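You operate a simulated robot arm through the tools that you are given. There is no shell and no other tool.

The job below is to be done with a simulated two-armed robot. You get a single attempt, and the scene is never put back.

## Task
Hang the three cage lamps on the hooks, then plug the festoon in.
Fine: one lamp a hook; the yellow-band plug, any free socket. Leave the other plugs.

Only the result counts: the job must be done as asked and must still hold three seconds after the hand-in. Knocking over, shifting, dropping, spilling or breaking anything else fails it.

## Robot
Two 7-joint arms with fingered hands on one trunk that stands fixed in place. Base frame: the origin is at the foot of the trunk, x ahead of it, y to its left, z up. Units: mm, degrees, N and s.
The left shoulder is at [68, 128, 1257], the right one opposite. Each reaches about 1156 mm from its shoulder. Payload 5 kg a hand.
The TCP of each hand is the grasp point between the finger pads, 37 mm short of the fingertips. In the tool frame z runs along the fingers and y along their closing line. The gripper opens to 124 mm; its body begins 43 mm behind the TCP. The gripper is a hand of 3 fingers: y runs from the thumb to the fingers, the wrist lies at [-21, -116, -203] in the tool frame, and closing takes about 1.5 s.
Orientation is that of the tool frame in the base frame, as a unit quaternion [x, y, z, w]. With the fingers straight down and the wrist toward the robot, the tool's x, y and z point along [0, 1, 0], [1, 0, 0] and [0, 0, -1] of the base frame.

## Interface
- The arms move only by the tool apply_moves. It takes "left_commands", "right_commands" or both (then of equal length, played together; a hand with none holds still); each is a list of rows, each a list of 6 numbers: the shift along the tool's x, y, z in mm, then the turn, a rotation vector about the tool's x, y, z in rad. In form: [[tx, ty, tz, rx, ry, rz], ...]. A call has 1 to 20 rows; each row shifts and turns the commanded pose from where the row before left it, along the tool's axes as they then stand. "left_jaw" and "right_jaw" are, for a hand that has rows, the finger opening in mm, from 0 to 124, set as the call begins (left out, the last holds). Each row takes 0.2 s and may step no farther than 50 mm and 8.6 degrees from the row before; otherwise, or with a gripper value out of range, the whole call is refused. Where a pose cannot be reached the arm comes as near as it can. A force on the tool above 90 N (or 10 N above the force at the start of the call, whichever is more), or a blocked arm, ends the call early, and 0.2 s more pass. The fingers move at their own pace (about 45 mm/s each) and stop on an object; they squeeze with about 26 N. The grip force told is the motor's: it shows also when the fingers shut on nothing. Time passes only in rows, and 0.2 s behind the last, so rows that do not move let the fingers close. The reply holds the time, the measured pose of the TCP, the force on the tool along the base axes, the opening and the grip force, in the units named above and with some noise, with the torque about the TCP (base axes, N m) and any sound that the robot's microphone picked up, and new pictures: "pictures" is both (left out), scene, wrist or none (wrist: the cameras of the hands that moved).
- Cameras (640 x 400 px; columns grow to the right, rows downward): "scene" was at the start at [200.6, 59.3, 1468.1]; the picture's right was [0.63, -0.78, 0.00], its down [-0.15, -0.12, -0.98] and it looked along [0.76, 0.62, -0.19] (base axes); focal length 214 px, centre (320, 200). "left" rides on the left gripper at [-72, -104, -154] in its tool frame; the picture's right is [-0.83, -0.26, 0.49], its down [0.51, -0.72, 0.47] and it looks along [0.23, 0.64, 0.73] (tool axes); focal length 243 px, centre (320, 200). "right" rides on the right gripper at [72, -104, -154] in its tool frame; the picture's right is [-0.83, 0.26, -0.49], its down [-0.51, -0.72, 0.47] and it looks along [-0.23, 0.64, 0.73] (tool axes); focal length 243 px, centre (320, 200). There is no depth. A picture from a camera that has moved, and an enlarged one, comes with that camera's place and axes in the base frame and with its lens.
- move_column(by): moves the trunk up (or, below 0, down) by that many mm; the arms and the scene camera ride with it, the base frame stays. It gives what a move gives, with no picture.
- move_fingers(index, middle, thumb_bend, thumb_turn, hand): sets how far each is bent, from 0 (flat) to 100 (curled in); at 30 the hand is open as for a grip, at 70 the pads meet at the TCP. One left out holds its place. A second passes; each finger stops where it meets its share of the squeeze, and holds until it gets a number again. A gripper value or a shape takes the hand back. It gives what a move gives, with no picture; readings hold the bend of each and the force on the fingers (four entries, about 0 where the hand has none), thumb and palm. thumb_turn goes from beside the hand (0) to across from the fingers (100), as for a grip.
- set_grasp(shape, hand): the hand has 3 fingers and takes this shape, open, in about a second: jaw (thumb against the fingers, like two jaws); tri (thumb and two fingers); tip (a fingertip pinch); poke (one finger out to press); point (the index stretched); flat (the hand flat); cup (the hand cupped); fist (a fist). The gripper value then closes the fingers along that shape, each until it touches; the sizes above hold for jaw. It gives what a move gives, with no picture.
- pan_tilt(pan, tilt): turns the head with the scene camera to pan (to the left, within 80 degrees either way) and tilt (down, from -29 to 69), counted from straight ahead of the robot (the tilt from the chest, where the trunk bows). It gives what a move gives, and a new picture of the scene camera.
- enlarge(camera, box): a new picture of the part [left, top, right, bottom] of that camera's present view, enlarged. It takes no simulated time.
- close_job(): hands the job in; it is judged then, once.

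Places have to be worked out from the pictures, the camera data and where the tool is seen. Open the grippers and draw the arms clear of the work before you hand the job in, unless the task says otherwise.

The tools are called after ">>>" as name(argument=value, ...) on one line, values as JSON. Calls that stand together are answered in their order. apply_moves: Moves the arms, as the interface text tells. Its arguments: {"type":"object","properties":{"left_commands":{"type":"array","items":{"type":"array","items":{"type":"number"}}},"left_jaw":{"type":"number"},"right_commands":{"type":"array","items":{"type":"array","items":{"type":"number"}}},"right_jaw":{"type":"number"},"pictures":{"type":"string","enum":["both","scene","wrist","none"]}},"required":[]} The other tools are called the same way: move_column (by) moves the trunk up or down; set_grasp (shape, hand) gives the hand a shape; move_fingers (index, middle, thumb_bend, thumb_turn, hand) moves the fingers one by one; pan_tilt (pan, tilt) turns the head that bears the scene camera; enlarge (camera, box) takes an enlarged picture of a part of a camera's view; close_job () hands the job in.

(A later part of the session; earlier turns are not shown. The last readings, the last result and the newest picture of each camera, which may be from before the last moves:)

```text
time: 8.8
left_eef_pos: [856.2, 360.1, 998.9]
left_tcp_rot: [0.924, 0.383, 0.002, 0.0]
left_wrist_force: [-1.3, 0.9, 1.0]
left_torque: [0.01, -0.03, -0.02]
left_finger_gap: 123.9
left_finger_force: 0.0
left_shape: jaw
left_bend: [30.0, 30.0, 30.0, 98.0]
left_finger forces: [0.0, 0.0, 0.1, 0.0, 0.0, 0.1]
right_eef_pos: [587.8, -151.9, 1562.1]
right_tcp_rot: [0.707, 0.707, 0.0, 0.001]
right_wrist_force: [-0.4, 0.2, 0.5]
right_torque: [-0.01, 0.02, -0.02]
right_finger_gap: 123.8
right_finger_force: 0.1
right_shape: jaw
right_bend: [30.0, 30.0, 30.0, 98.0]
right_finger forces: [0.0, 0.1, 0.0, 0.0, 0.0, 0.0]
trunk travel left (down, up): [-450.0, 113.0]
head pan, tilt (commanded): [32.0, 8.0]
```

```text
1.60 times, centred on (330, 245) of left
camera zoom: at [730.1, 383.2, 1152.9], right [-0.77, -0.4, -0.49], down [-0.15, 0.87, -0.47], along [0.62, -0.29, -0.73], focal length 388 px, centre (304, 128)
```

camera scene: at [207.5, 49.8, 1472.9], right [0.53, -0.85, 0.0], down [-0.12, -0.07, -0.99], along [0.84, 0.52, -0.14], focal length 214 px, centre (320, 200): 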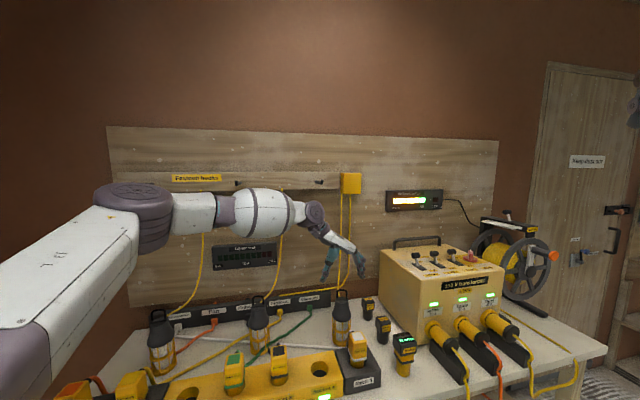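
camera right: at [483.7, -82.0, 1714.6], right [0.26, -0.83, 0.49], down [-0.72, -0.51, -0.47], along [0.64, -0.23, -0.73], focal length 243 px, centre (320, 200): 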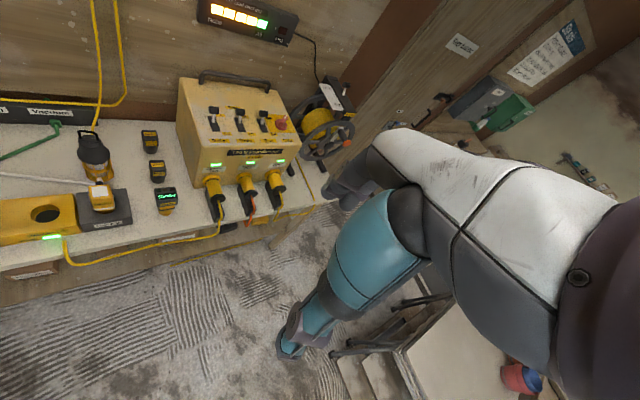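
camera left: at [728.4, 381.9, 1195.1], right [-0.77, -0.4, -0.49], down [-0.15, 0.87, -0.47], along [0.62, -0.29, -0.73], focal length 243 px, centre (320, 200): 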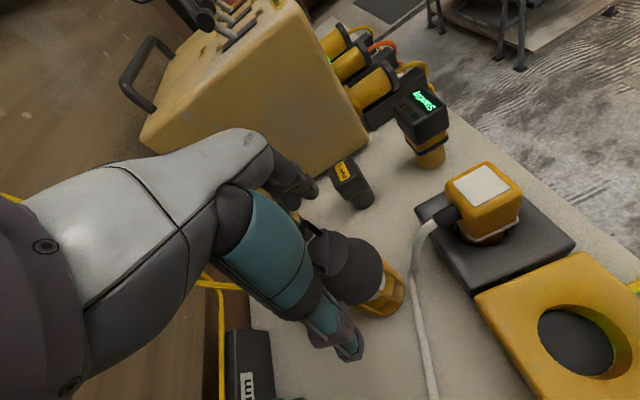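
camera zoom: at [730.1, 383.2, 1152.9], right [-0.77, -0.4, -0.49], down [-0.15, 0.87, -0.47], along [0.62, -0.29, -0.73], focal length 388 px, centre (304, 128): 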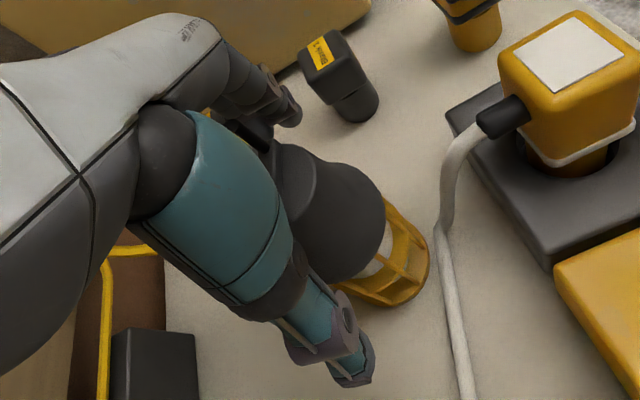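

The fingers flank the bell with the handle just under the palm, and there is no contact force. I close the left hand on the bell.

>>> apply_moves(left_commands=[[0, 0, 0, 0, 0, 0], [0, 0, 0, 0, 0, 0], [0, 0, 0, 0, 0, 0], [0, 0, 0, 0, 0, 0], [0, 0, 0, 0, 0, 0], [0, 0, 0, 0, 0, 0], [0, 0, 0, 0, 0, 0], [0, 0, 0, 0, 0, 0]], left_jaw=20, pictures="none")

>>> enlarge(camera="scene", box=[310, 230, 390, 350])

>>> enlarge(camera="right", box=[50, 80, 150, 190])

>>> enlarge(camera="left", box=[240, 120, 420, 370])

```text
time: 10.6
left_eef_pos: [855.3, 361.2, 998.2]
left_tcp_rot: [0.924, 0.382, 0.0, 0.001]
left_wrist_force: [2.0, 0.5, 4.4]
left_torque: [0.06, 0.01, 0.03]
left_finger_gap: 55.2
left_finger_force: 25.6
left_shape: jaw
left_bend: [74.0, 50.0, 70.0, 100.0]
left_finger forces: [13.1, 7.1, 0.1, 0.0, 19.4, 0.0]
right_eef_pos: [587.8, -151.3, 1561.3]
right_tcp_rot: [0.707, 0.707, 0.0, 0.0]
right_wrist_force: [-0.6, 0.0, -0.6]
right_torque: [-0.03, -0.05, 0.0]
right_finger_gap: 124.0
right_finger_force: 0.1
right_shape: jaw
right_bend: [30.0, 30.0, 30.0, 98.0]
right_finger forces: [0.1, 0.0, 0.1, 0.0, 0.0, 0.0]
trunk travel left (down, up): [-450.0, 113.0]
head pan, tilt (commanded): [32.0, 8.0]
```

```text
3.33 times, centred on (350, 290) of scene
camera zoom: at [206.3, 49.7, 1473.1], right [0.53, -0.85, 0.0], down [-0.12, -0.07, -0.99], along [0.84, 0.52, -0.14], focal length 715 px, centre (220, -100)
```

zoom: 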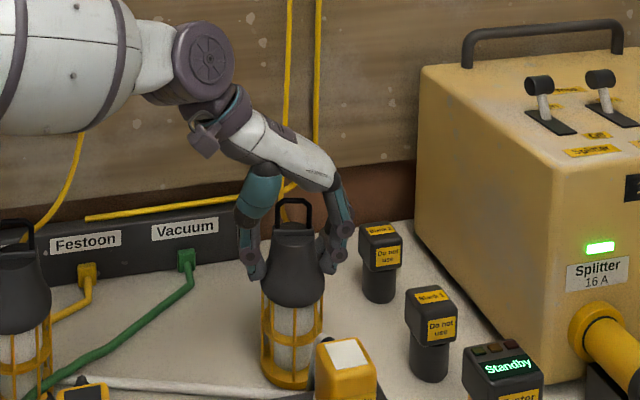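

```text
3.64 times, centred on (100, 135) of right
camera zoom: at [483.8, -79.2, 1714.9], right [0.26, -0.83, 0.49], down [-0.72, -0.51, -0.47], along [0.64, -0.23, -0.73], focal length 882 px, centre (1120, 436)
```

zoom: 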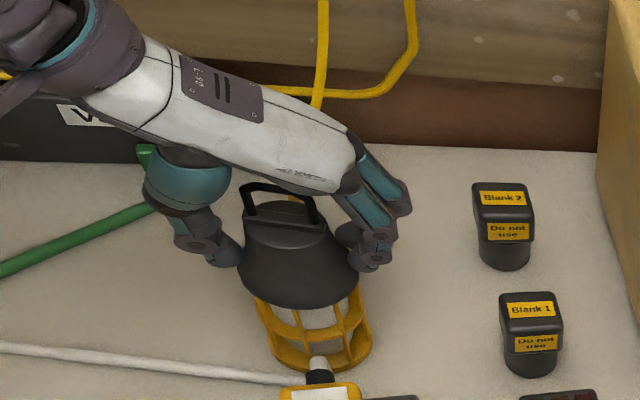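

```text
1.60 times, centred on (330, 245) of left
camera zoom: at [730.3, 383.5, 1153.1], right [-0.77, -0.4, -0.49], down [-0.15, 0.87, -0.47], along [0.62, -0.29, -0.73], focal length 388 px, centre (304, 128)
```

zoom: 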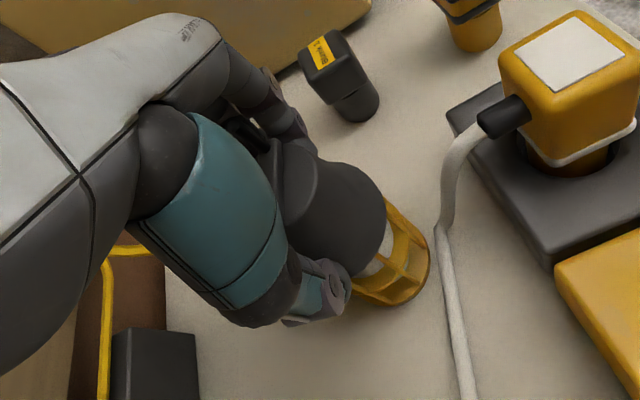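

The grip reads 25.6 N with all three fingers in contact at a 55 mm gap. I lift slowly 40 mm as a test.

>>> apply_moves(left_commands=[[0, 0, -5, 0, 0, 0], [0, 0, -8, 0, 0, 0], [0, 0, -12, 0, 0, 0], [0, 0, -15, 0, 0, 0], [0, 0, 0, 0, 0, 0]], pictures="none")

>>> enlarge(camera="scene", box=[310, 210, 390, 350])

>>> enlarge(camera="right", box=[50, 60, 150, 190])

```text
time: 11.8
left_eef_pos: [854.1, 360.5, 1039.0]
left_tcp_rot: [0.924, 0.383, 0.0, 0.0]
left_wrist_force: [-0.2, 0.4, -3.0]
left_torque: [0.0, -0.01, -0.01]
left_finger_gap: 47.1
left_finger_force: 25.9
left_shape: jaw
left_bend: [74.0, 52.0, 74.0, 100.0]
left_finger forces: [10.9, 6.6, 0.0, 0.1, 26.2, 0.0]
right_eef_pos: [589.5, -151.3, 1560.2]
right_tcp_rot: [0.707, 0.707, 0.001, -0.001]
right_wrist_force: [0.4, -0.6, 0.5]
right_torque: [-0.01, 0.04, -0.01]
right_finger_gap: 123.4
right_finger_force: 0.0
right_shape: jaw
right_bend: [30.0, 30.0, 30.0, 98.0]
right_finger forces: [0.1, 0.0, 0.0, 0.1, 0.0, 0.1]
trunk travel left (down, up): [-450.0, 113.0]
head pan, tilt (commanded): [32.0, 8.0]
```

```text
2.86 times, centred on (350, 280) of scene
camera zoom: at [207.6, 50.3, 1472.8], right [0.53, -0.85, 0.0], down [-0.12, -0.07, -0.99], along [0.84, 0.52, -0.14], focal length 613 px, centre (234, -29)
```

zoom: 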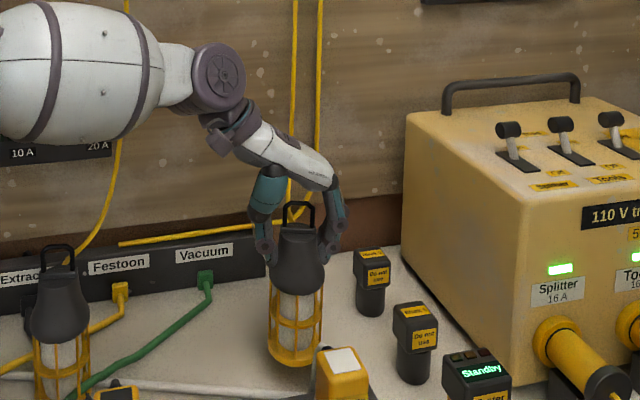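

```text
3.08 times, centred on (100, 125) of right
camera zoom: at [485.3, -78.6, 1714.4], right [0.26, -0.83, 0.49], down [-0.72, -0.51, -0.47], along [0.64, -0.23, -0.73], focal length 746 px, centre (997, 431)
```

zoom: 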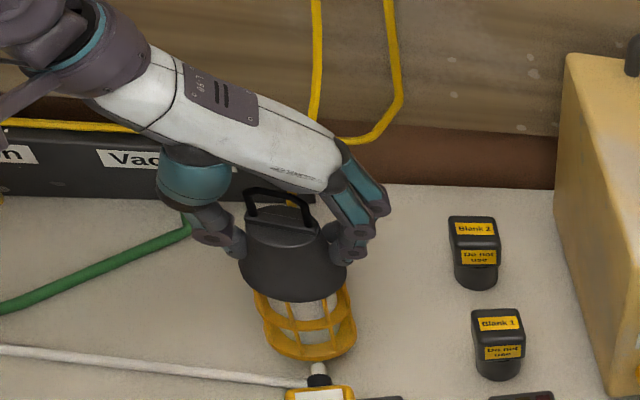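

The lamp lifts, but the gap shrank from 55 to 47 mm: it is slipping down through the fingers on the tapered bell. I set it back down gently and will regrasp lower with the hand pitched 45°, so the fingers go under the bell's rim.

>>> apply_moves(left_commands=[[0, 0, 10, 0, 0, 0], [0, 0, 10, 0, 0, 0], [0, 0, 6, 0, 0, 0], [0, 0, 3, 0, 0, 0], [0, 0, 0, 0, 0, 0]], pictures="none")

>>> enlarge(camera="scene", box=[310, 230, 390, 350])

>>> enlarge(camera="right", box=[50, 80, 150, 190])

```text
time: 13.0
left_eef_pos: [856.0, 361.2, 1009.2]
left_tcp_rot: [0.924, 0.382, 0.0, 0.0]
left_wrist_force: [0.3, -0.2, -3.5]
left_torque: [0.02, -0.03, 0.02]
left_finger_gap: 47.5
left_finger_force: 25.7
left_shape: jaw
left_bend: [74.0, 52.0, 74.0, 100.0]
left_finger forces: [10.6, 6.5, 0.1, 0.0, 26.0, 0.0]
right_eef_pos: [588.5, -151.7, 1561.3]
right_tcp_rot: [0.707, 0.707, 0.001, 0.001]
right_wrist_force: [-0.2, -0.8, 1.1]
right_torque: [-0.01, -0.01, 0.01]
right_finger_gap: 123.6
right_finger_force: 0.1
right_shape: jaw
right_bend: [30.0, 30.0, 30.0, 98.0]
right_finger forces: [0.0, 0.1, 0.0, 0.1, 0.0, 0.1]
trunk travel left (down, up): [-450.0, 113.0]
head pan, tilt (commanded): [32.0, 8.0]
```

```text
3.33 times, centred on (350, 290) of scene
camera zoom: at [207.3, 50.1, 1472.9], right [0.53, -0.85, 0.0], down [-0.12, -0.07, -0.99], along [0.84, 0.52, -0.14], focal length 715 px, centre (220, -100)
```

zoom: 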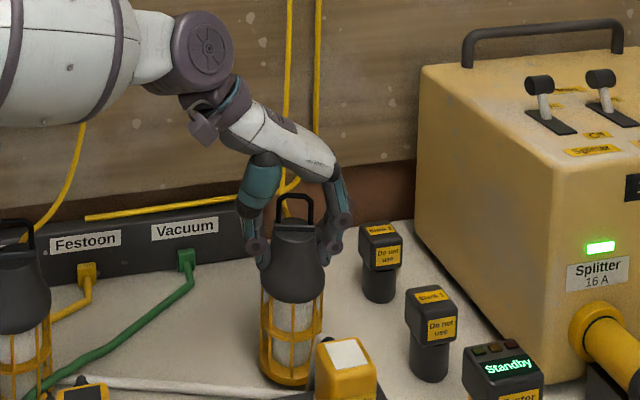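

```text
3.64 times, centred on (100, 135) of right
camera zoom: at [484.9, -78.8, 1714.5], right [0.26, -0.83, 0.49], down [-0.72, -0.51, -0.47], along [0.64, -0.23, -0.73], focal length 882 px, centre (1120, 436)
```

zoom: 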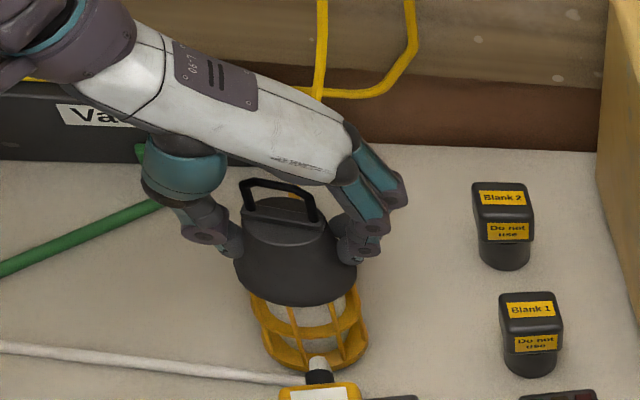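

The lamp weighs about 3.5 N and is now holding steady, but index and middle are bent very unequally (74 against 52), so the bell isn't centred on the fingers. I lower the last few millimetres to the bench and open the hand.

>>> apply_moves(left_commands=[[0, 0, 3, 0, 0, 0], [0, 0, 2, 0, 0, 0], [0, 0, 2, 0, 0, 0], [0, 0, 0, 0, 0, 0]], pictures="none")

>>> enlarge(camera="scene", box=[310, 230, 390, 350])

```text
time: 14.0
left_eef_pos: [854.9, 360.5, 1003.8]
left_tcp_rot: [0.924, 0.383, 0.001, 0.001]
left_wrist_force: [0.1, 0.5, 3.1]
left_torque: [-0.05, -0.04, 0.0]
left_finger_gap: 47.4
left_finger_force: 26.0
left_shape: jaw
left_bend: [74.0, 52.0, 74.0, 100.0]
left_finger forces: [11.5, 6.5, 0.0, 0.1, 26.6, 0.1]
right_eef_pos: [588.5, -152.4, 1562.0]
right_tcp_rot: [0.707, 0.707, -0.001, 0.0]
right_wrist_force: [0.9, -0.9, 0.0]
right_torque: [0.0, -0.01, -0.01]
right_finger_gap: 123.9
right_finger_force: 0.0
right_shape: jaw
right_bend: [30.0, 30.0, 30.0, 98.0]
right_finger forces: [0.1, 0.1, 0.0, 0.1, 0.0, 0.0]
trunk travel left (down, up): [-450.0, 113.0]
head pan, tilt (commanded): [32.0, 8.0]
```

```text
3.33 times, centred on (350, 290) of scene
camera zoom: at [206.4, 49.8, 1473.2], right [0.53, -0.85, 0.0], down [-0.12, -0.07, -0.99], along [0.84, 0.52, -0.14], focal length 715 px, centre (220, -100)
```

zoom: 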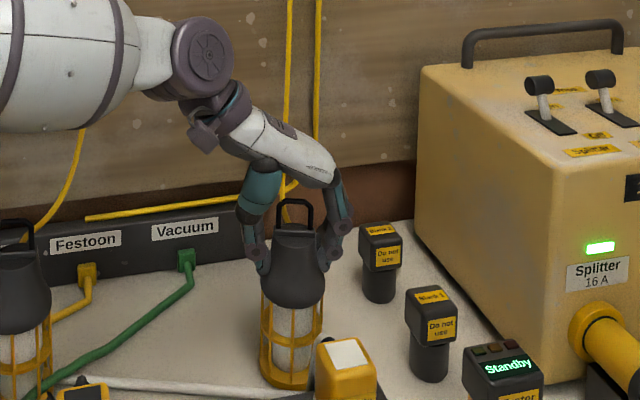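

The wrist force flipped to +3 N, so the lamp's weight is on the bench. I open the hand.

>>> apply_moves(left_commands=[[0, 0, 0, 0, 0, 0], [0, 0, 0, 0, 0, 0], [0, 0, 0, 0, 0, 0], [0, 0, 0, 0, 0, 0], [0, 0, 0, 0, 0, 0], [0, 0, 0, 0, 0, 0]], left_jaw=124, pictures="none")

>>> enlarge(camera="scene", box=[310, 230, 390, 350])

>>> enlarge(camera="right", box=[50, 80, 150, 190])

```text
time: 15.4
left_eef_pos: [855.1, 361.1, 1004.3]
left_tcp_rot: [0.924, 0.384, 0.0, 0.0]
left_wrist_force: [0.2, 0.1, 0.3]
left_torque: [-0.01, 0.03, -0.01]
left_finger_gap: 123.8
left_finger_force: 0.1
left_shape: jaw
left_bend: [30.0, 30.0, 30.0, 98.0]
left_finger forces: [0.1, 0.0, 0.0, 0.1, 0.0, 0.0]
right_eef_pos: [587.7, -152.4, 1561.3]
right_tcp_rot: [0.707, 0.707, 0.0, 0.0]
right_wrist_force: [0.4, 0.2, 0.4]
right_torque: [0.0, 0.01, -0.04]
right_finger_gap: 123.8
right_finger_force: 0.1
right_shape: jaw
right_bend: [30.0, 30.0, 30.0, 98.0]
right_finger forces: [0.1, 0.0, 0.0, 0.0, 0.0, 0.0]
trunk travel left (down, up): [-450.0, 113.0]
head pan, tilt (commanded): [32.0, 8.0]
```

```text
3.33 times, centred on (350, 290) of scene
camera zoom: at [206.4, 49.8, 1473.1], right [0.53, -0.85, 0.0], down [-0.12, -0.07, -0.99], along [0.84, 0.52, -0.14], focal length 715 px, centre (220, -100)
```

zoom: 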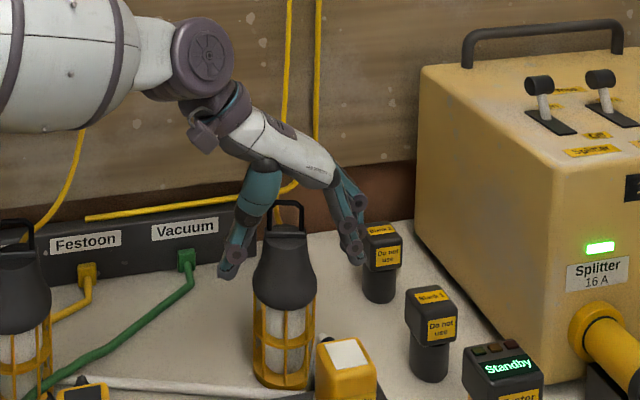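

```text
3.64 times, centred on (100, 135) of right
camera zoom: at [483.8, -79.1, 1714.9], right [0.26, -0.83, 0.49], down [-0.72, -0.51, -0.47], along [0.64, -0.23, -0.73], focal length 882 px, centre (1120, 436)
```

zoom: 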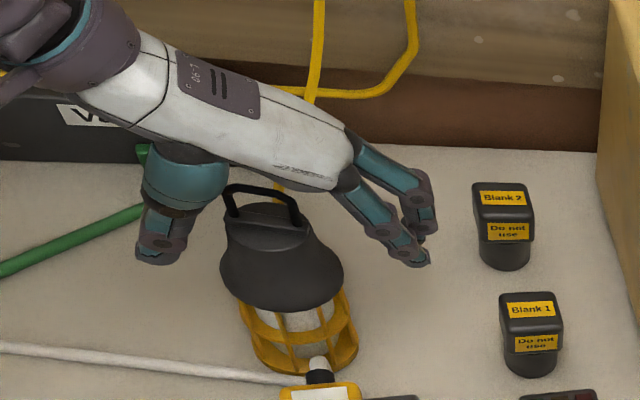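

Lamp 3 stands safely, shifted about 9 mm left (handle centre ≈ (849, 368, 1045), bar yaw ≈ -55°). I raise the hand, yaw it 10° to match the bar and pitch it about 47° so I can grasp the cylindrical cage from front-above.

>>> apply_moves(left_commands=[[0, 0, -30, 0, 0, 0], [0, 0, -45, 0, 0, 0], [0, 0, -45, 0, 0, 0], [0, 0, -20, 0, 0, 0.087], [0, 0, 0, 0, 0, 0.087], [0, 0, 0, 0, 0.137, 0], [0, 0, 0, 0, 0.137, 0], [0, 0, 0, 0, 0.137, 0], [0, 0, 0, 0, 0.137, 0], [0, 0, 0, 0, 0.137, 0], [0, 0, 0, 0, 0.137, 0], [0, 0, 0, 0, 0, 0]], pictures="both")

```text
time: 18.0
left_eef_pos: [853.6, 360.8, 1142.5]
left_tcp_rot: [0.874, 0.276, 0.381, -0.119]
left_wrist_force: [0.0, 0.4, 0.6]
left_torque: [0.02, 0.0, -0.01]
left_finger_gap: 123.8
left_finger_force: 0.1
left_shape: jaw
left_bend: [30.0, 30.0, 30.0, 98.0]
left_finger forces: [0.0, 0.0, 0.1, 0.0, 0.0, 0.1]
right_eef_pos: [588.6, -150.5, 1560.3]
right_tcp_rot: [0.707, 0.707, 0.0, -0.001]
right_wrist_force: [-0.1, 0.3, 0.0]
right_torque: [0.02, 0.01, -0.03]
right_finger_gap: 123.7
right_finger_force: 0.1
right_shape: jaw
right_bend: [30.0, 30.0, 30.0, 98.0]
right_finger forces: [0.0, 0.1, 0.0, 0.0, 0.0, 0.1]
trunk travel left (down, up): [-450.0, 113.0]
head pan, tilt (commanded): [32.0, 8.0]
camera scene: at [206.7, 50.2, 1473.0], right [0.53, -0.85, 0.0], down [-0.12, -0.07, -0.99], along [0.84, 0.52, -0.14], focal length 214 px, centre (320, 200)
camera left: at [661.1, 353.6, 1194.9], right [-0.32, 0.1, -0.94], down [0.15, 0.99, 0.05], along [0.94, -0.13, -0.33], focal length 243 px, centre (320, 200)
```

scene: 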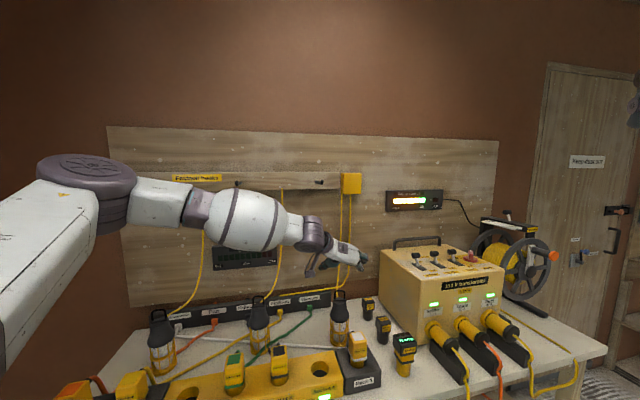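
left: 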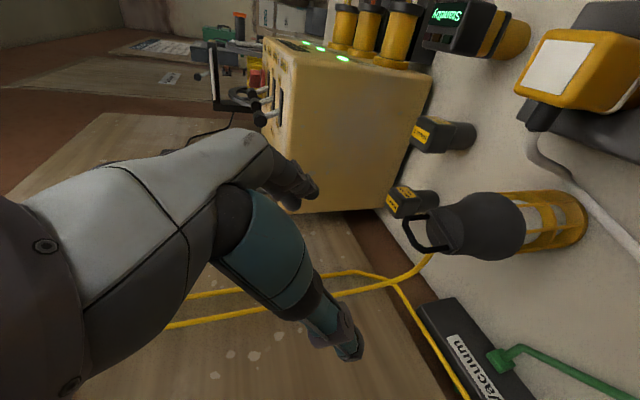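

The left wrist camera now sees lamp 3 and its handle well. I move back and down to a pre-grasp point in front of the lamp, staying above the white-band plug in Rack 3.

>>> apply_moves(left_commands=[[-42.5, -4.2, -6.8, 0, 0, 0], [-42.5, -4.2, -6.8, 0, 0, 0], [-22, 0, 20.4, 0, 0, 0], [-22, 0, 20.4, 0, 0, 0], [-22, 0, 20.4, 0, 0, 0], [0, 0, 0, 0, 0, 0]], pictures="both")

>>> enlarge(camera="scene", box=[290, 230, 400, 370])

>>> enlarge(camera="right", box=[30, 80, 180, 220])

```text
time: 19.4
left_eef_pos: [794.8, 327.6, 1001.4]
left_tcp_rot: [0.874, 0.276, 0.381, -0.122]
left_wrist_force: [0.3, -0.5, 0.3]
left_torque: [0.02, 0.02, -0.02]
left_finger_gap: 123.6
left_finger_force: 0.0
left_shape: jaw
left_bend: [30.0, 30.0, 30.0, 98.0]
left_finger forces: [0.1, 0.0, 0.0, 0.0, 0.0, 0.0]
right_eef_pos: [588.5, -152.0, 1561.6]
right_tcp_rot: [0.707, 0.707, 0.0, 0.0]
right_wrist_force: [0.6, -0.4, 0.1]
right_torque: [0.03, -0.01, 0.01]
right_finger_gap: 123.6
right_finger_force: 0.1
right_shape: jaw
right_bend: [30.0, 30.0, 30.0, 98.0]
right_finger forces: [0.0, 0.0, 0.1, 0.0, 0.1, 0.0]
trunk travel left (down, up): [-450.0, 113.0]
head pan, tilt (commanded): [32.0, 8.0]
camera scene: at [206.4, 49.5, 1473.1], right [0.53, -0.85, 0.0], down [-0.12, -0.07, -0.99], along [0.84, 0.52, -0.14], focal length 214 px, centre (320, 200)
camera left: at [602.2, 320.1, 1052.3], right [-0.32, 0.1, -0.94], down [0.15, 0.99, 0.05], along [0.94, -0.13, -0.33], focal length 243 px, centre (320, 200)
```

scene: 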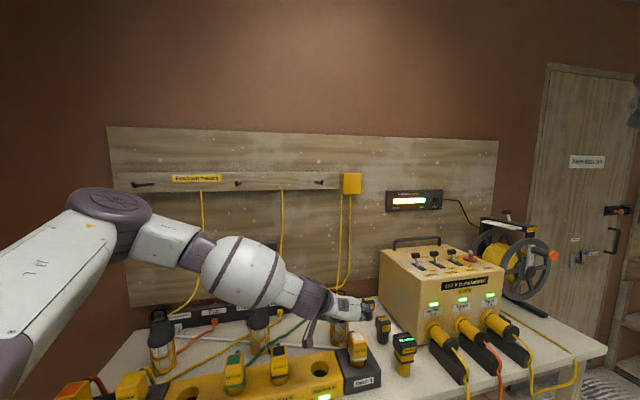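
left: 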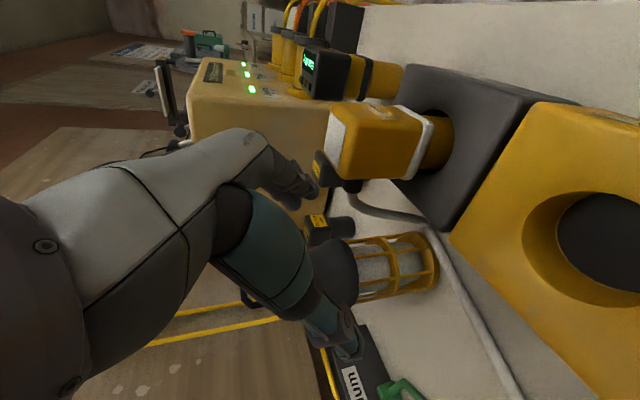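

```text
2.86 times, centred on (345, 300) of scene
camera zoom: at [206.4, 49.5, 1473.1], right [0.53, -0.85, 0.0], down [-0.12, -0.07, -0.99], along [0.84, 0.52, -0.14], focal length 613 px, centre (249, -86)
```

zoom: 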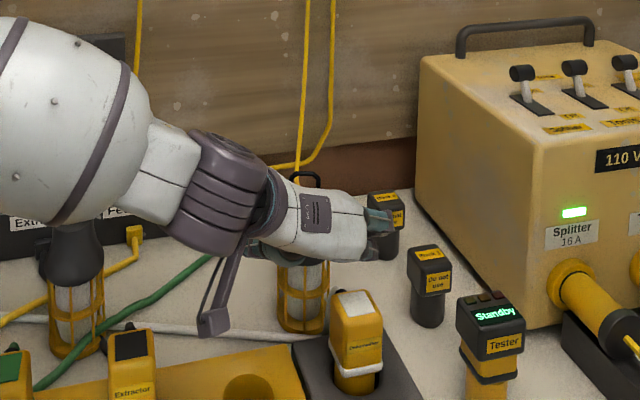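

```text
2.86 times, centred on (105, 150) of right
camera zoom: at [483.9, -79.4, 1714.9], right [0.26, -0.83, 0.49], down [-0.72, -0.51, -0.47], along [0.64, -0.23, -0.73], focal length 693 px, centre (934, 343)
```

zoom: 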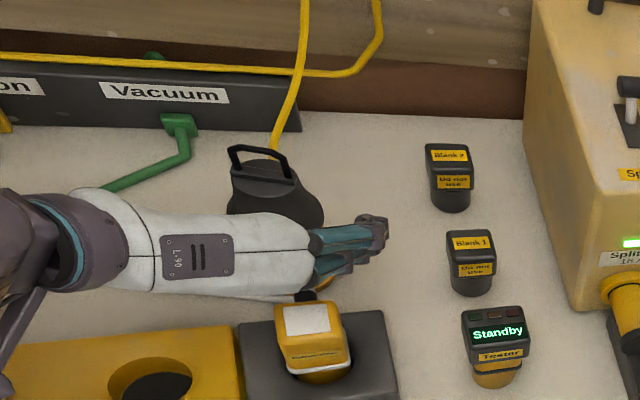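

The approach line points at the bell/cage junction as intended and the Rack 3 plug is clear of the hand. I advance 50 mm along the tool axis and check.

>>> apply_moves(left_commands=[[0, 0, 17, 0, 0, 0], [0, 0, 17, 0, 0, 0], [0, 0, 16, 0, 0, 0], [0, 0, 0, 0, 0, 0]], pictures="wrist")

>>> enlarge(camera="scene", box=[290, 230, 400, 370])

>>> enlarge(camera="right", box=[40, 90, 150, 200])

```text
time: 20.4
left_eef_pos: [824.9, 349.7, 966.6]
left_tcp_rot: [0.874, 0.276, 0.381, -0.12]
left_wrist_force: [-0.2, 0.4, 0.3]
left_torque: [-0.01, 0.0, 0.01]
left_finger_gap: 123.9
left_finger_force: 0.1
left_shape: jaw
left_bend: [30.0, 30.0, 30.0, 98.0]
left_finger forces: [0.1, 0.1, 0.1, 0.0, 0.0, 0.0]
right_eef_pos: [588.1, -151.4, 1562.1]
right_tcp_rot: [0.707, 0.707, 0.0, 0.0]
right_wrist_force: [0.3, 0.1, 0.1]
right_torque: [0.05, 0.01, -0.01]
right_finger_gap: 123.7
right_finger_force: 0.0
right_shape: jaw
right_bend: [30.0, 30.0, 30.0, 98.0]
right_finger forces: [0.0, 0.1, 0.1, 0.0, 0.1, 0.0]
trunk travel left (down, up): [-450.0, 113.0]
head pan, tilt (commanded): [32.0, 8.0]
camera left: at [631.4, 342.5, 1018.4], right [-0.32, 0.1, -0.94], down [0.15, 0.99, 0.05], along [0.94, -0.13, -0.33], focal length 243 px, centre (320, 200)
```

left: 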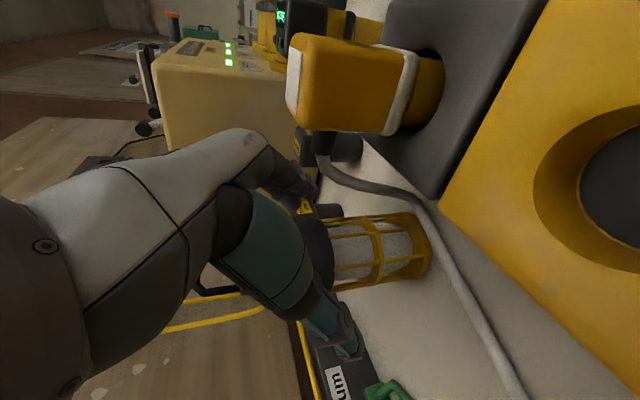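

```text
2.86 times, centred on (345, 300) of scene
camera zoom: at [206.7, 49.9, 1473.1], right [0.53, -0.85, 0.0], down [-0.12, -0.07, -0.99], along [0.84, 0.52, -0.14], focal length 613 px, centre (249, -86)
```

zoom: 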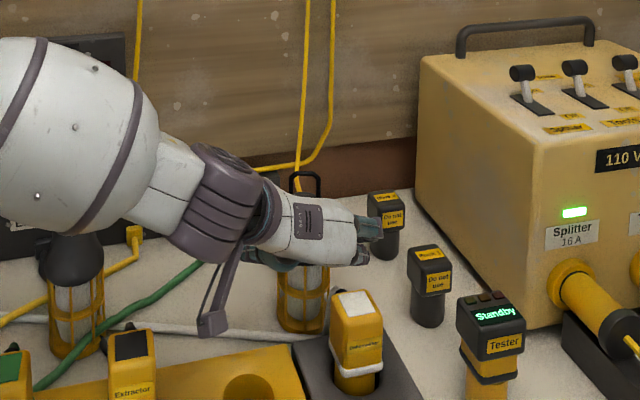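

```text
3.64 times, centred on (95, 145) of right
camera zoom: at [484.2, -79.0, 1714.8], right [0.26, -0.83, 0.49], down [-0.72, -0.51, -0.47], along [0.64, -0.23, -0.73], focal length 882 px, centre (1138, 400)
```

zoom: 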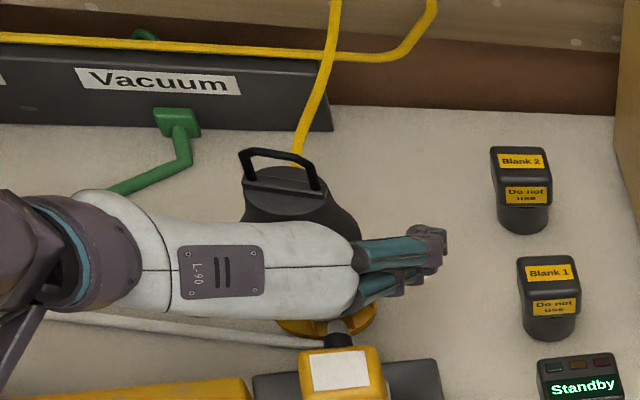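

Clearances still look fine and there is no contact. I advance the last 30 mm.

>>> apply_moves(left_commands=[[0, 0, 10, 0, 0, 0], [0, 0, 10, 0, 0, 0], [0, 0, 9, 0, 0, 0], [0, 0, 0, 0, 0, 0]], pictures="wrist")

>>> enlarge(camera="scene", box=[300, 240, 390, 350])

>>> enlarge(camera="right", box=[50, 90, 150, 200])

>>> enlarge(camera="left", box=[200, 120, 450, 380])

```text
time: 21.4
left_eef_pos: [841.8, 363.3, 946.2]
left_tcp_rot: [0.874, 0.276, 0.381, -0.12]
left_wrist_force: [-0.1, 0.5, -0.5]
left_torque: [-0.01, 0.0, 0.01]
left_finger_gap: 123.4
left_finger_force: 0.1
left_shape: jaw
left_bend: [30.0, 30.0, 30.0, 98.0]
left_finger forces: [0.1, 0.1, 0.0, 0.0, 0.1, 0.0]
right_eef_pos: [588.8, -152.0, 1560.4]
right_tcp_rot: [0.707, 0.707, 0.0, 0.0]
right_wrist_force: [-0.5, -0.8, 0.0]
right_torque: [-0.01, 0.02, -0.02]
right_finger_gap: 123.6
right_finger_force: 0.0
right_shape: jaw
right_bend: [30.0, 30.0, 30.0, 98.0]
right_finger forces: [0.0, 0.0, 0.0, 0.0, 0.1, 0.0]
trunk travel left (down, up): [-450.0, 113.0]
head pan, tilt (commanded): [32.0, 8.0]
camera left: at [649.1, 354.7, 997.9], right [-0.32, 0.1, -0.94], down [0.15, 0.99, 0.05], along [0.94, -0.13, -0.33], focal length 243 px, centre (320, 200)
```

left: 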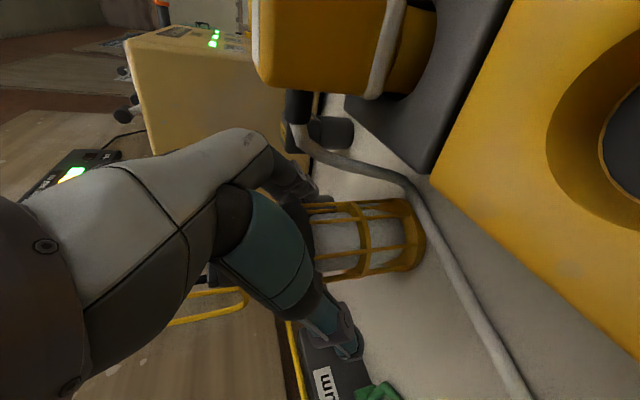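

```text
3.64 times, centred on (345, 295) of scene
camera zoom: at [206.7, 49.9, 1473.0], right [0.53, -0.85, 0.0], down [-0.12, -0.07, -0.99], along [0.84, 0.52, -0.14], focal length 780 px, centre (229, -146)
```

zoom: 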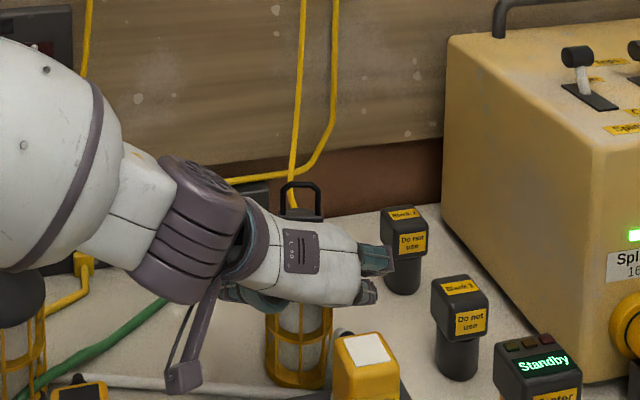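

```text
3.64 times, centred on (100, 145) of right
camera zoom: at [484.2, -79.0, 1714.8], right [0.26, -0.83, 0.49], down [-0.72, -0.51, -0.47], along [0.64, -0.23, -0.73], focal length 882 px, centre (1120, 400)
```

zoom: 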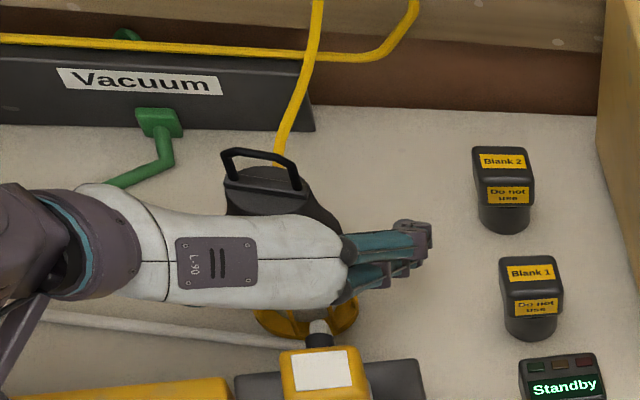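

```text
1.54 times, centred on (325, 250) of left
camera zoom: at [649.1, 354.7, 997.9], right [-0.32, 0.1, -0.94], down [0.15, 0.99, 0.05], along [0.94, -0.13, -0.33], focal length 373 px, centre (312, 123)
```

zoom: 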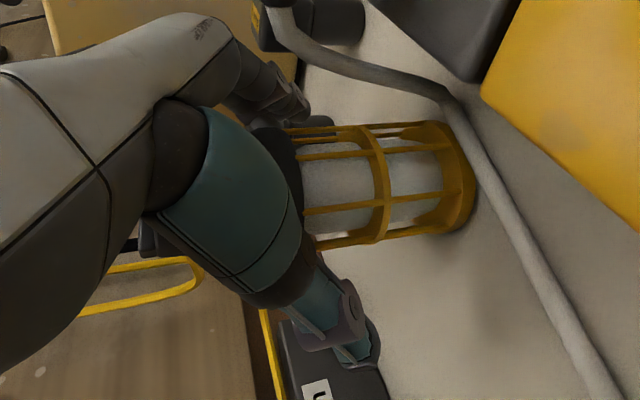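

The hand is around the bell/cage junction with roughly 25 mm of clearance to the plug's cable stub. I go 8 mm lower so more of the fingers land on the cage, then close.

>>> apply_moves(left_commands=[[-2.9, 0, 2.7, 0, 0, 0], [-3.0, 0, 2.7, 0, 0, 0], [0, 0, 0, 0, 0, 0]], pictures="none")

>>> apply_moves(left_commands=[[0, 0, 0, 0, 0, 0], [0, 0, 0, 0, 0, 0], [0, 0, 0, 0, 0, 0], [0, 0, 0, 0, 0, 0], [0, 0, 0, 0, 0, 0], [0, 0, 0, 0, 0, 0], [0, 0, 0, 0, 0, 0], [0, 0, 0, 0, 0, 0], [0, 0, 0, 0, 0, 0]], left_jaw=20, pictures="wrist")

>>> enlarge(camera="scene", box=[300, 240, 390, 350])

>>> enlarge(camera="right", box=[50, 90, 150, 200])

```text
time: 22.2
left_eef_pos: [841.5, 361.4, 938.8]
left_tcp_rot: [0.874, 0.275, 0.381, -0.12]
left_wrist_force: [0.5, 0.1, -0.7]
left_torque: [0.0, 0.03, -0.03]
left_finger_gap: 123.8
left_finger_force: 0.0
left_shape: jaw
left_bend: [30.0, 30.0, 30.0, 98.0]
left_finger forces: [0.0, 0.1, 0.1, 0.0, 0.0, 0.0]
right_eef_pos: [588.8, -152.1, 1560.2]
right_tcp_rot: [0.707, 0.707, 0.0, 0.0]
right_wrist_force: [0.0, 0.0, 0.6]
right_torque: [0.0, 0.02, -0.01]
right_finger_gap: 123.4
right_finger_force: 0.1
right_shape: jaw
right_bend: [30.0, 30.0, 30.0, 98.0]
right_finger forces: [0.0, 0.1, 0.0, 0.0, 0.0, 0.0]
trunk travel left (down, up): [-450.0, 113.0]
head pan, tilt (commanded): [32.0, 8.0]
```

```text
time: 24.2
left_eef_pos: [840.6, 362.5, 938.2]
left_tcp_rot: [0.874, 0.277, 0.381, -0.121]
left_wrist_force: [0.4, 1.2, -0.3]
left_torque: [-0.02, 0.02, -0.01]
left_finger_gap: 51.9
left_finger_force: 25.6
left_shape: jaw
left_bend: [74.0, 53.0, 71.0, 100.0]
left_finger forces: [15.0, 7.6, 0.1, 0.0, 22.8, 0.0]
right_eef_pos: [589.0, -151.4, 1560.1]
right_tcp_rot: [0.707, 0.707, 0.0, 0.0]
right_wrist_force: [0.4, -0.5, 0.6]
right_torque: [0.0, 0.03, 0.0]
right_finger_gap: 123.7
right_finger_force: 0.0
right_shape: jaw
right_bend: [30.0, 30.0, 30.0, 98.0]
right_finger forces: [0.0, 0.0, 0.0, 0.0, 0.0, 0.0]
trunk travel left (down, up): [-450.0, 113.0]
head pan, tilt (commanded): [32.0, 8.0]
camera left: at [648.7, 354.0, 990.3], right [-0.32, 0.1, -0.94], down [0.15, 0.99, 0.05], along [0.94, -0.13, -0.33], focal length 243 px, centre (320, 200)
```

left: 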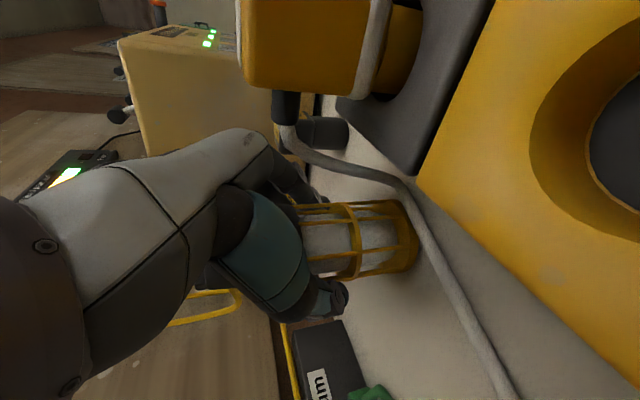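

```text
3.64 times, centred on (345, 295) of scene
camera zoom: at [206.8, 50.0, 1473.0], right [0.53, -0.85, 0.0], down [-0.12, -0.07, -0.99], along [0.84, 0.52, -0.14], focal length 780 px, centre (229, -146)
```

zoom: 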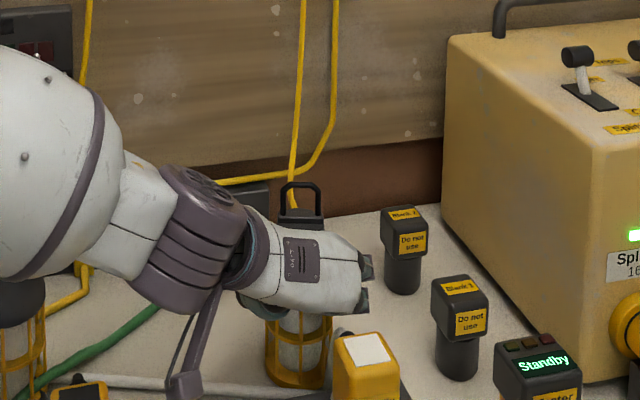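

```text
3.64 times, centred on (100, 145) of right
camera zoom: at [484.4, -78.9, 1714.7], right [0.26, -0.83, 0.49], down [-0.72, -0.51, -0.47], along [0.64, -0.23, -0.73], focal length 882 px, centre (1120, 400)
```

zoom: 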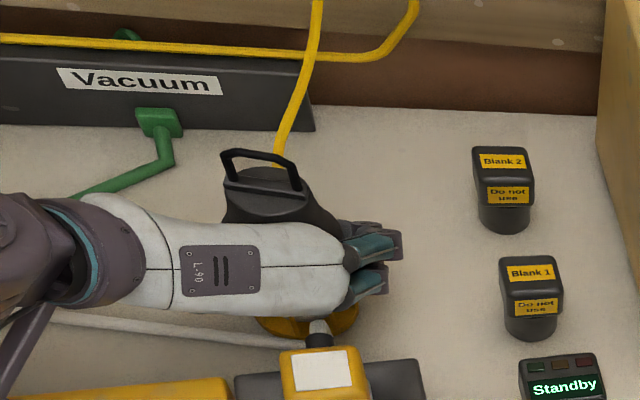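

All three fingers hold (index 15 N, middle 7.6 N, thumb 22.8 N) and the lamp didn't move. I lift straight up 40 mm slowly and watch for slip.

>>> apply_moves(left_commands=[[3.7, 0, -3.4, 0, 0, 0], [5.1, 0, -4.8, 0, 0, 0], [7.3, 0, -6.8, 0, 0, 0], [7.3, 0, -6.8, 0, 0, 0], [5.9, 0, -5.4, 0, 0, 0], [0, 0, 0, 0, 0, 0]], pictures="wrist")

>>> enlarge(camera="scene", box=[300, 230, 390, 350])

>>> enlarge(camera="right", box=[50, 80, 150, 200])

```text
time: 25.6
left_eef_pos: [840.7, 362.4, 978.8]
left_tcp_rot: [0.874, 0.276, 0.381, -0.12]
left_wrist_force: [-0.1, 0.6, -2.9]
left_torque: [0.0, 0.0, 0.01]
left_finger_gap: 51.9
left_finger_force: 26.3
left_shape: jaw
left_bend: [74.0, 53.0, 71.0, 100.0]
left_finger forces: [15.3, 7.1, 0.0, 0.0, 22.6, 0.1]
right_eef_pos: [588.8, -152.0, 1560.4]
right_tcp_rot: [0.707, 0.707, 0.0, 0.0]
right_wrist_force: [-0.2, -0.6, -0.1]
right_torque: [0.01, 0.01, -0.04]
right_finger_gap: 123.9
right_finger_force: 0.0
right_shape: jaw
right_bend: [30.0, 30.0, 30.0, 98.0]
right_finger forces: [0.0, 0.0, 0.0, 0.1, 0.0, 0.1]
trunk travel left (down, up): [-450.0, 113.0]
head pan, tilt (commanded): [32.0, 8.0]
camera left: at [647.6, 354.6, 1030.6], right [-0.32, 0.1, -0.94], down [0.15, 0.99, 0.05], along [0.94, -0.13, -0.33], focal length 243 px, centre (320, 200)
```

left: 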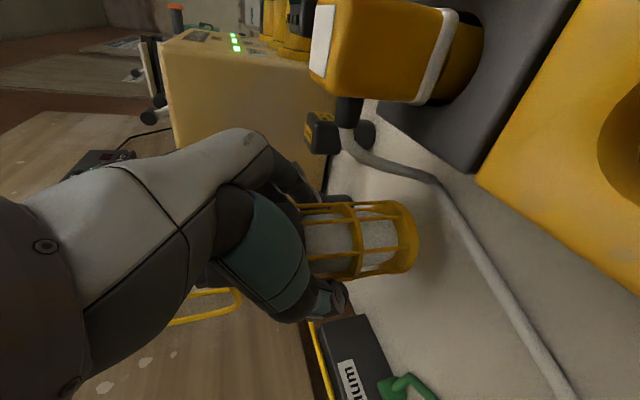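

```text
3.33 times, centred on (345, 290) of scene
camera zoom: at [207.2, 50.1, 1472.9], right [0.53, -0.85, 0.0], down [-0.12, -0.07, -0.99], along [0.84, 0.52, -0.14], focal length 715 px, centre (237, -100)
```

zoom: 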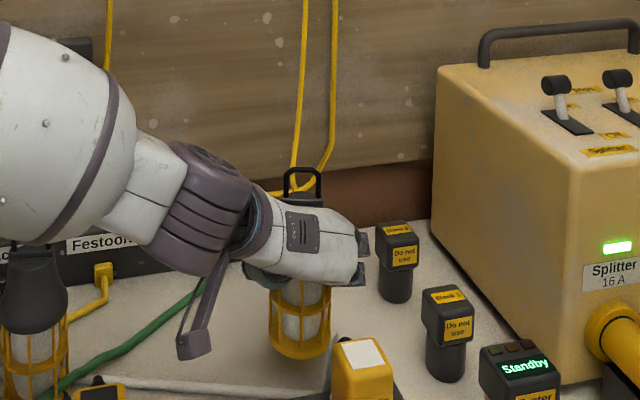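

```text
3.33 times, centred on (100, 140) of right
camera zoom: at [484.9, -78.8, 1714.5], right [0.26, -0.83, 0.49], down [-0.72, -0.51, -0.47], along [0.64, -0.23, -0.73], focal length 809 px, centre (1053, 400)
```

zoom: 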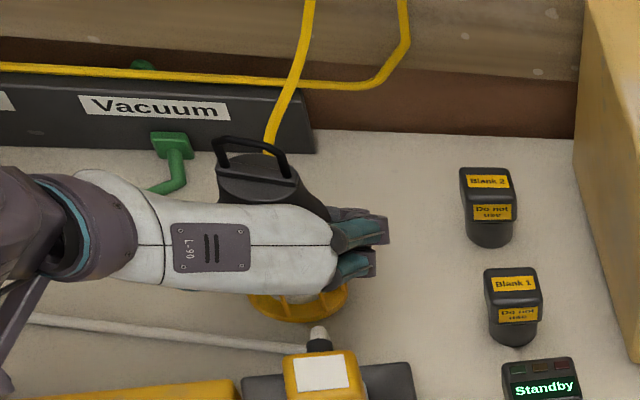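

No slip at all: the gap holds at 51.9 mm and the lamp's weight is carried. I back the lamp out and up while yawing it 10° to square its bar with the wall, and turn the right hand so its camera can watch hook 3 from the front-right.

>>> apply_moves(left_commands=[[0, 0, 0, 0.0639, 0, -0.0593], [0, 0, 0, 0.0639, 0, -0.0593], [17.1, -5.4, -31.9, 0, 0, 0], [17.1, -5.4, -31.9, 0, 0, 0], [17.1, -5.4, -31.9, 0, 0, 0], [17.1, -5.4, -31.9, 0, 0, 0], [17.1, -5.4, -31.9, 0, 0, 0]], right_commands=[[0, 0, 0, 0, 0, -0.149], [0, 0, 0, 0, 0, -0.149], [0, 0, 0, 0, 0, -0.149], [0, 0, 0, 0, 0, -0.149], [0, 0, 0, 0, 0, -0.149], [0, 0, 0, 0, 0, -0.149], [0, 0, 0, 0, 0, -0.149]], pictures="both")

```text
time: 27.2
left_eef_pos: [776.6, 335.8, 1153.0]
left_tcp_rot: [0.847, 0.35, 0.37, -0.152]
left_wrist_force: [0.5, -0.1, -1.9]
left_torque: [-0.01, 0.0, -0.02]
left_finger_gap: 51.9
left_finger_force: 25.6
left_shape: jaw
left_bend: [74.0, 53.0, 71.0, 100.0]
left_finger forces: [15.4, 6.9, 0.0, 0.0, 22.5, 0.0]
right_eef_pos: [588.1, -155.0, 1565.1]
right_tcp_rot: [0.259, 0.966, 0.001, 0.0]
right_wrist_force: [0.2, -0.1, 0.5]
right_torque: [0.03, -0.04, -0.02]
right_finger_gap: 123.6
right_finger_force: 0.0
right_shape: jaw
right_bend: [30.0, 30.0, 30.0, 98.0]
right_finger forces: [0.1, 0.0, 0.1, 0.0, 0.0, 0.1]
trunk travel left (down, up): [-450.0, 113.0]
head pan, tilt (commanded): [32.0, 8.0]
camera scene: at [205.7, 48.8, 1473.3], right [0.53, -0.85, 0.0], down [-0.12, -0.07, -0.99], along [0.84, 0.52, -0.14], focal length 214 px, centre (320, 200)
camera right: at [473.5, -208.7, 1718.5], right [0.85, -0.19, 0.49], down [0.08, -0.88, -0.47], along [0.52, 0.44, -0.73], focal length 243 px, centre (320, 200)
camera left: at [589.1, 295.4, 1204.5], right [-0.33, 0.04, -0.94], down [-0.02, 1.0, 0.05], along [0.94, 0.04, -0.33], focal length 243 px, centre (320, 200)
```

scene: 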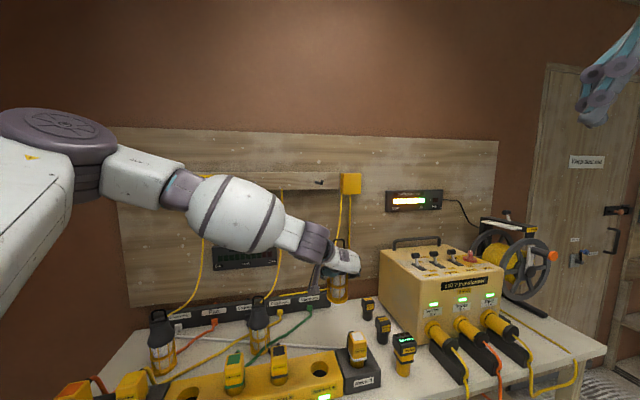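
right: 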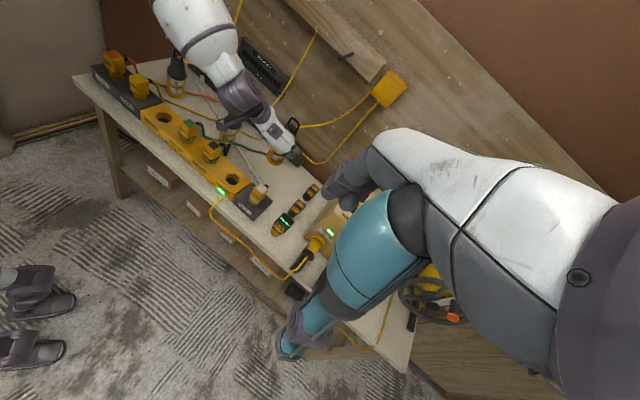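
left: 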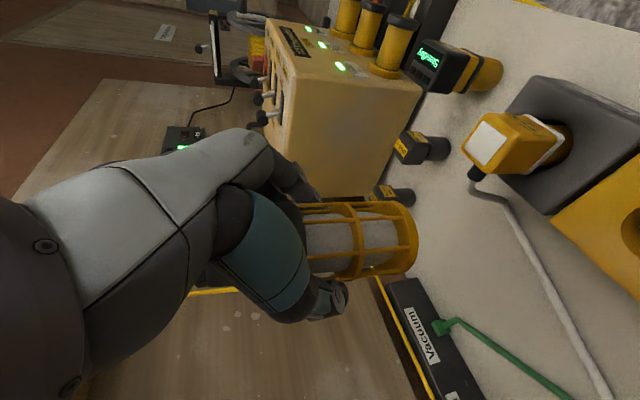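

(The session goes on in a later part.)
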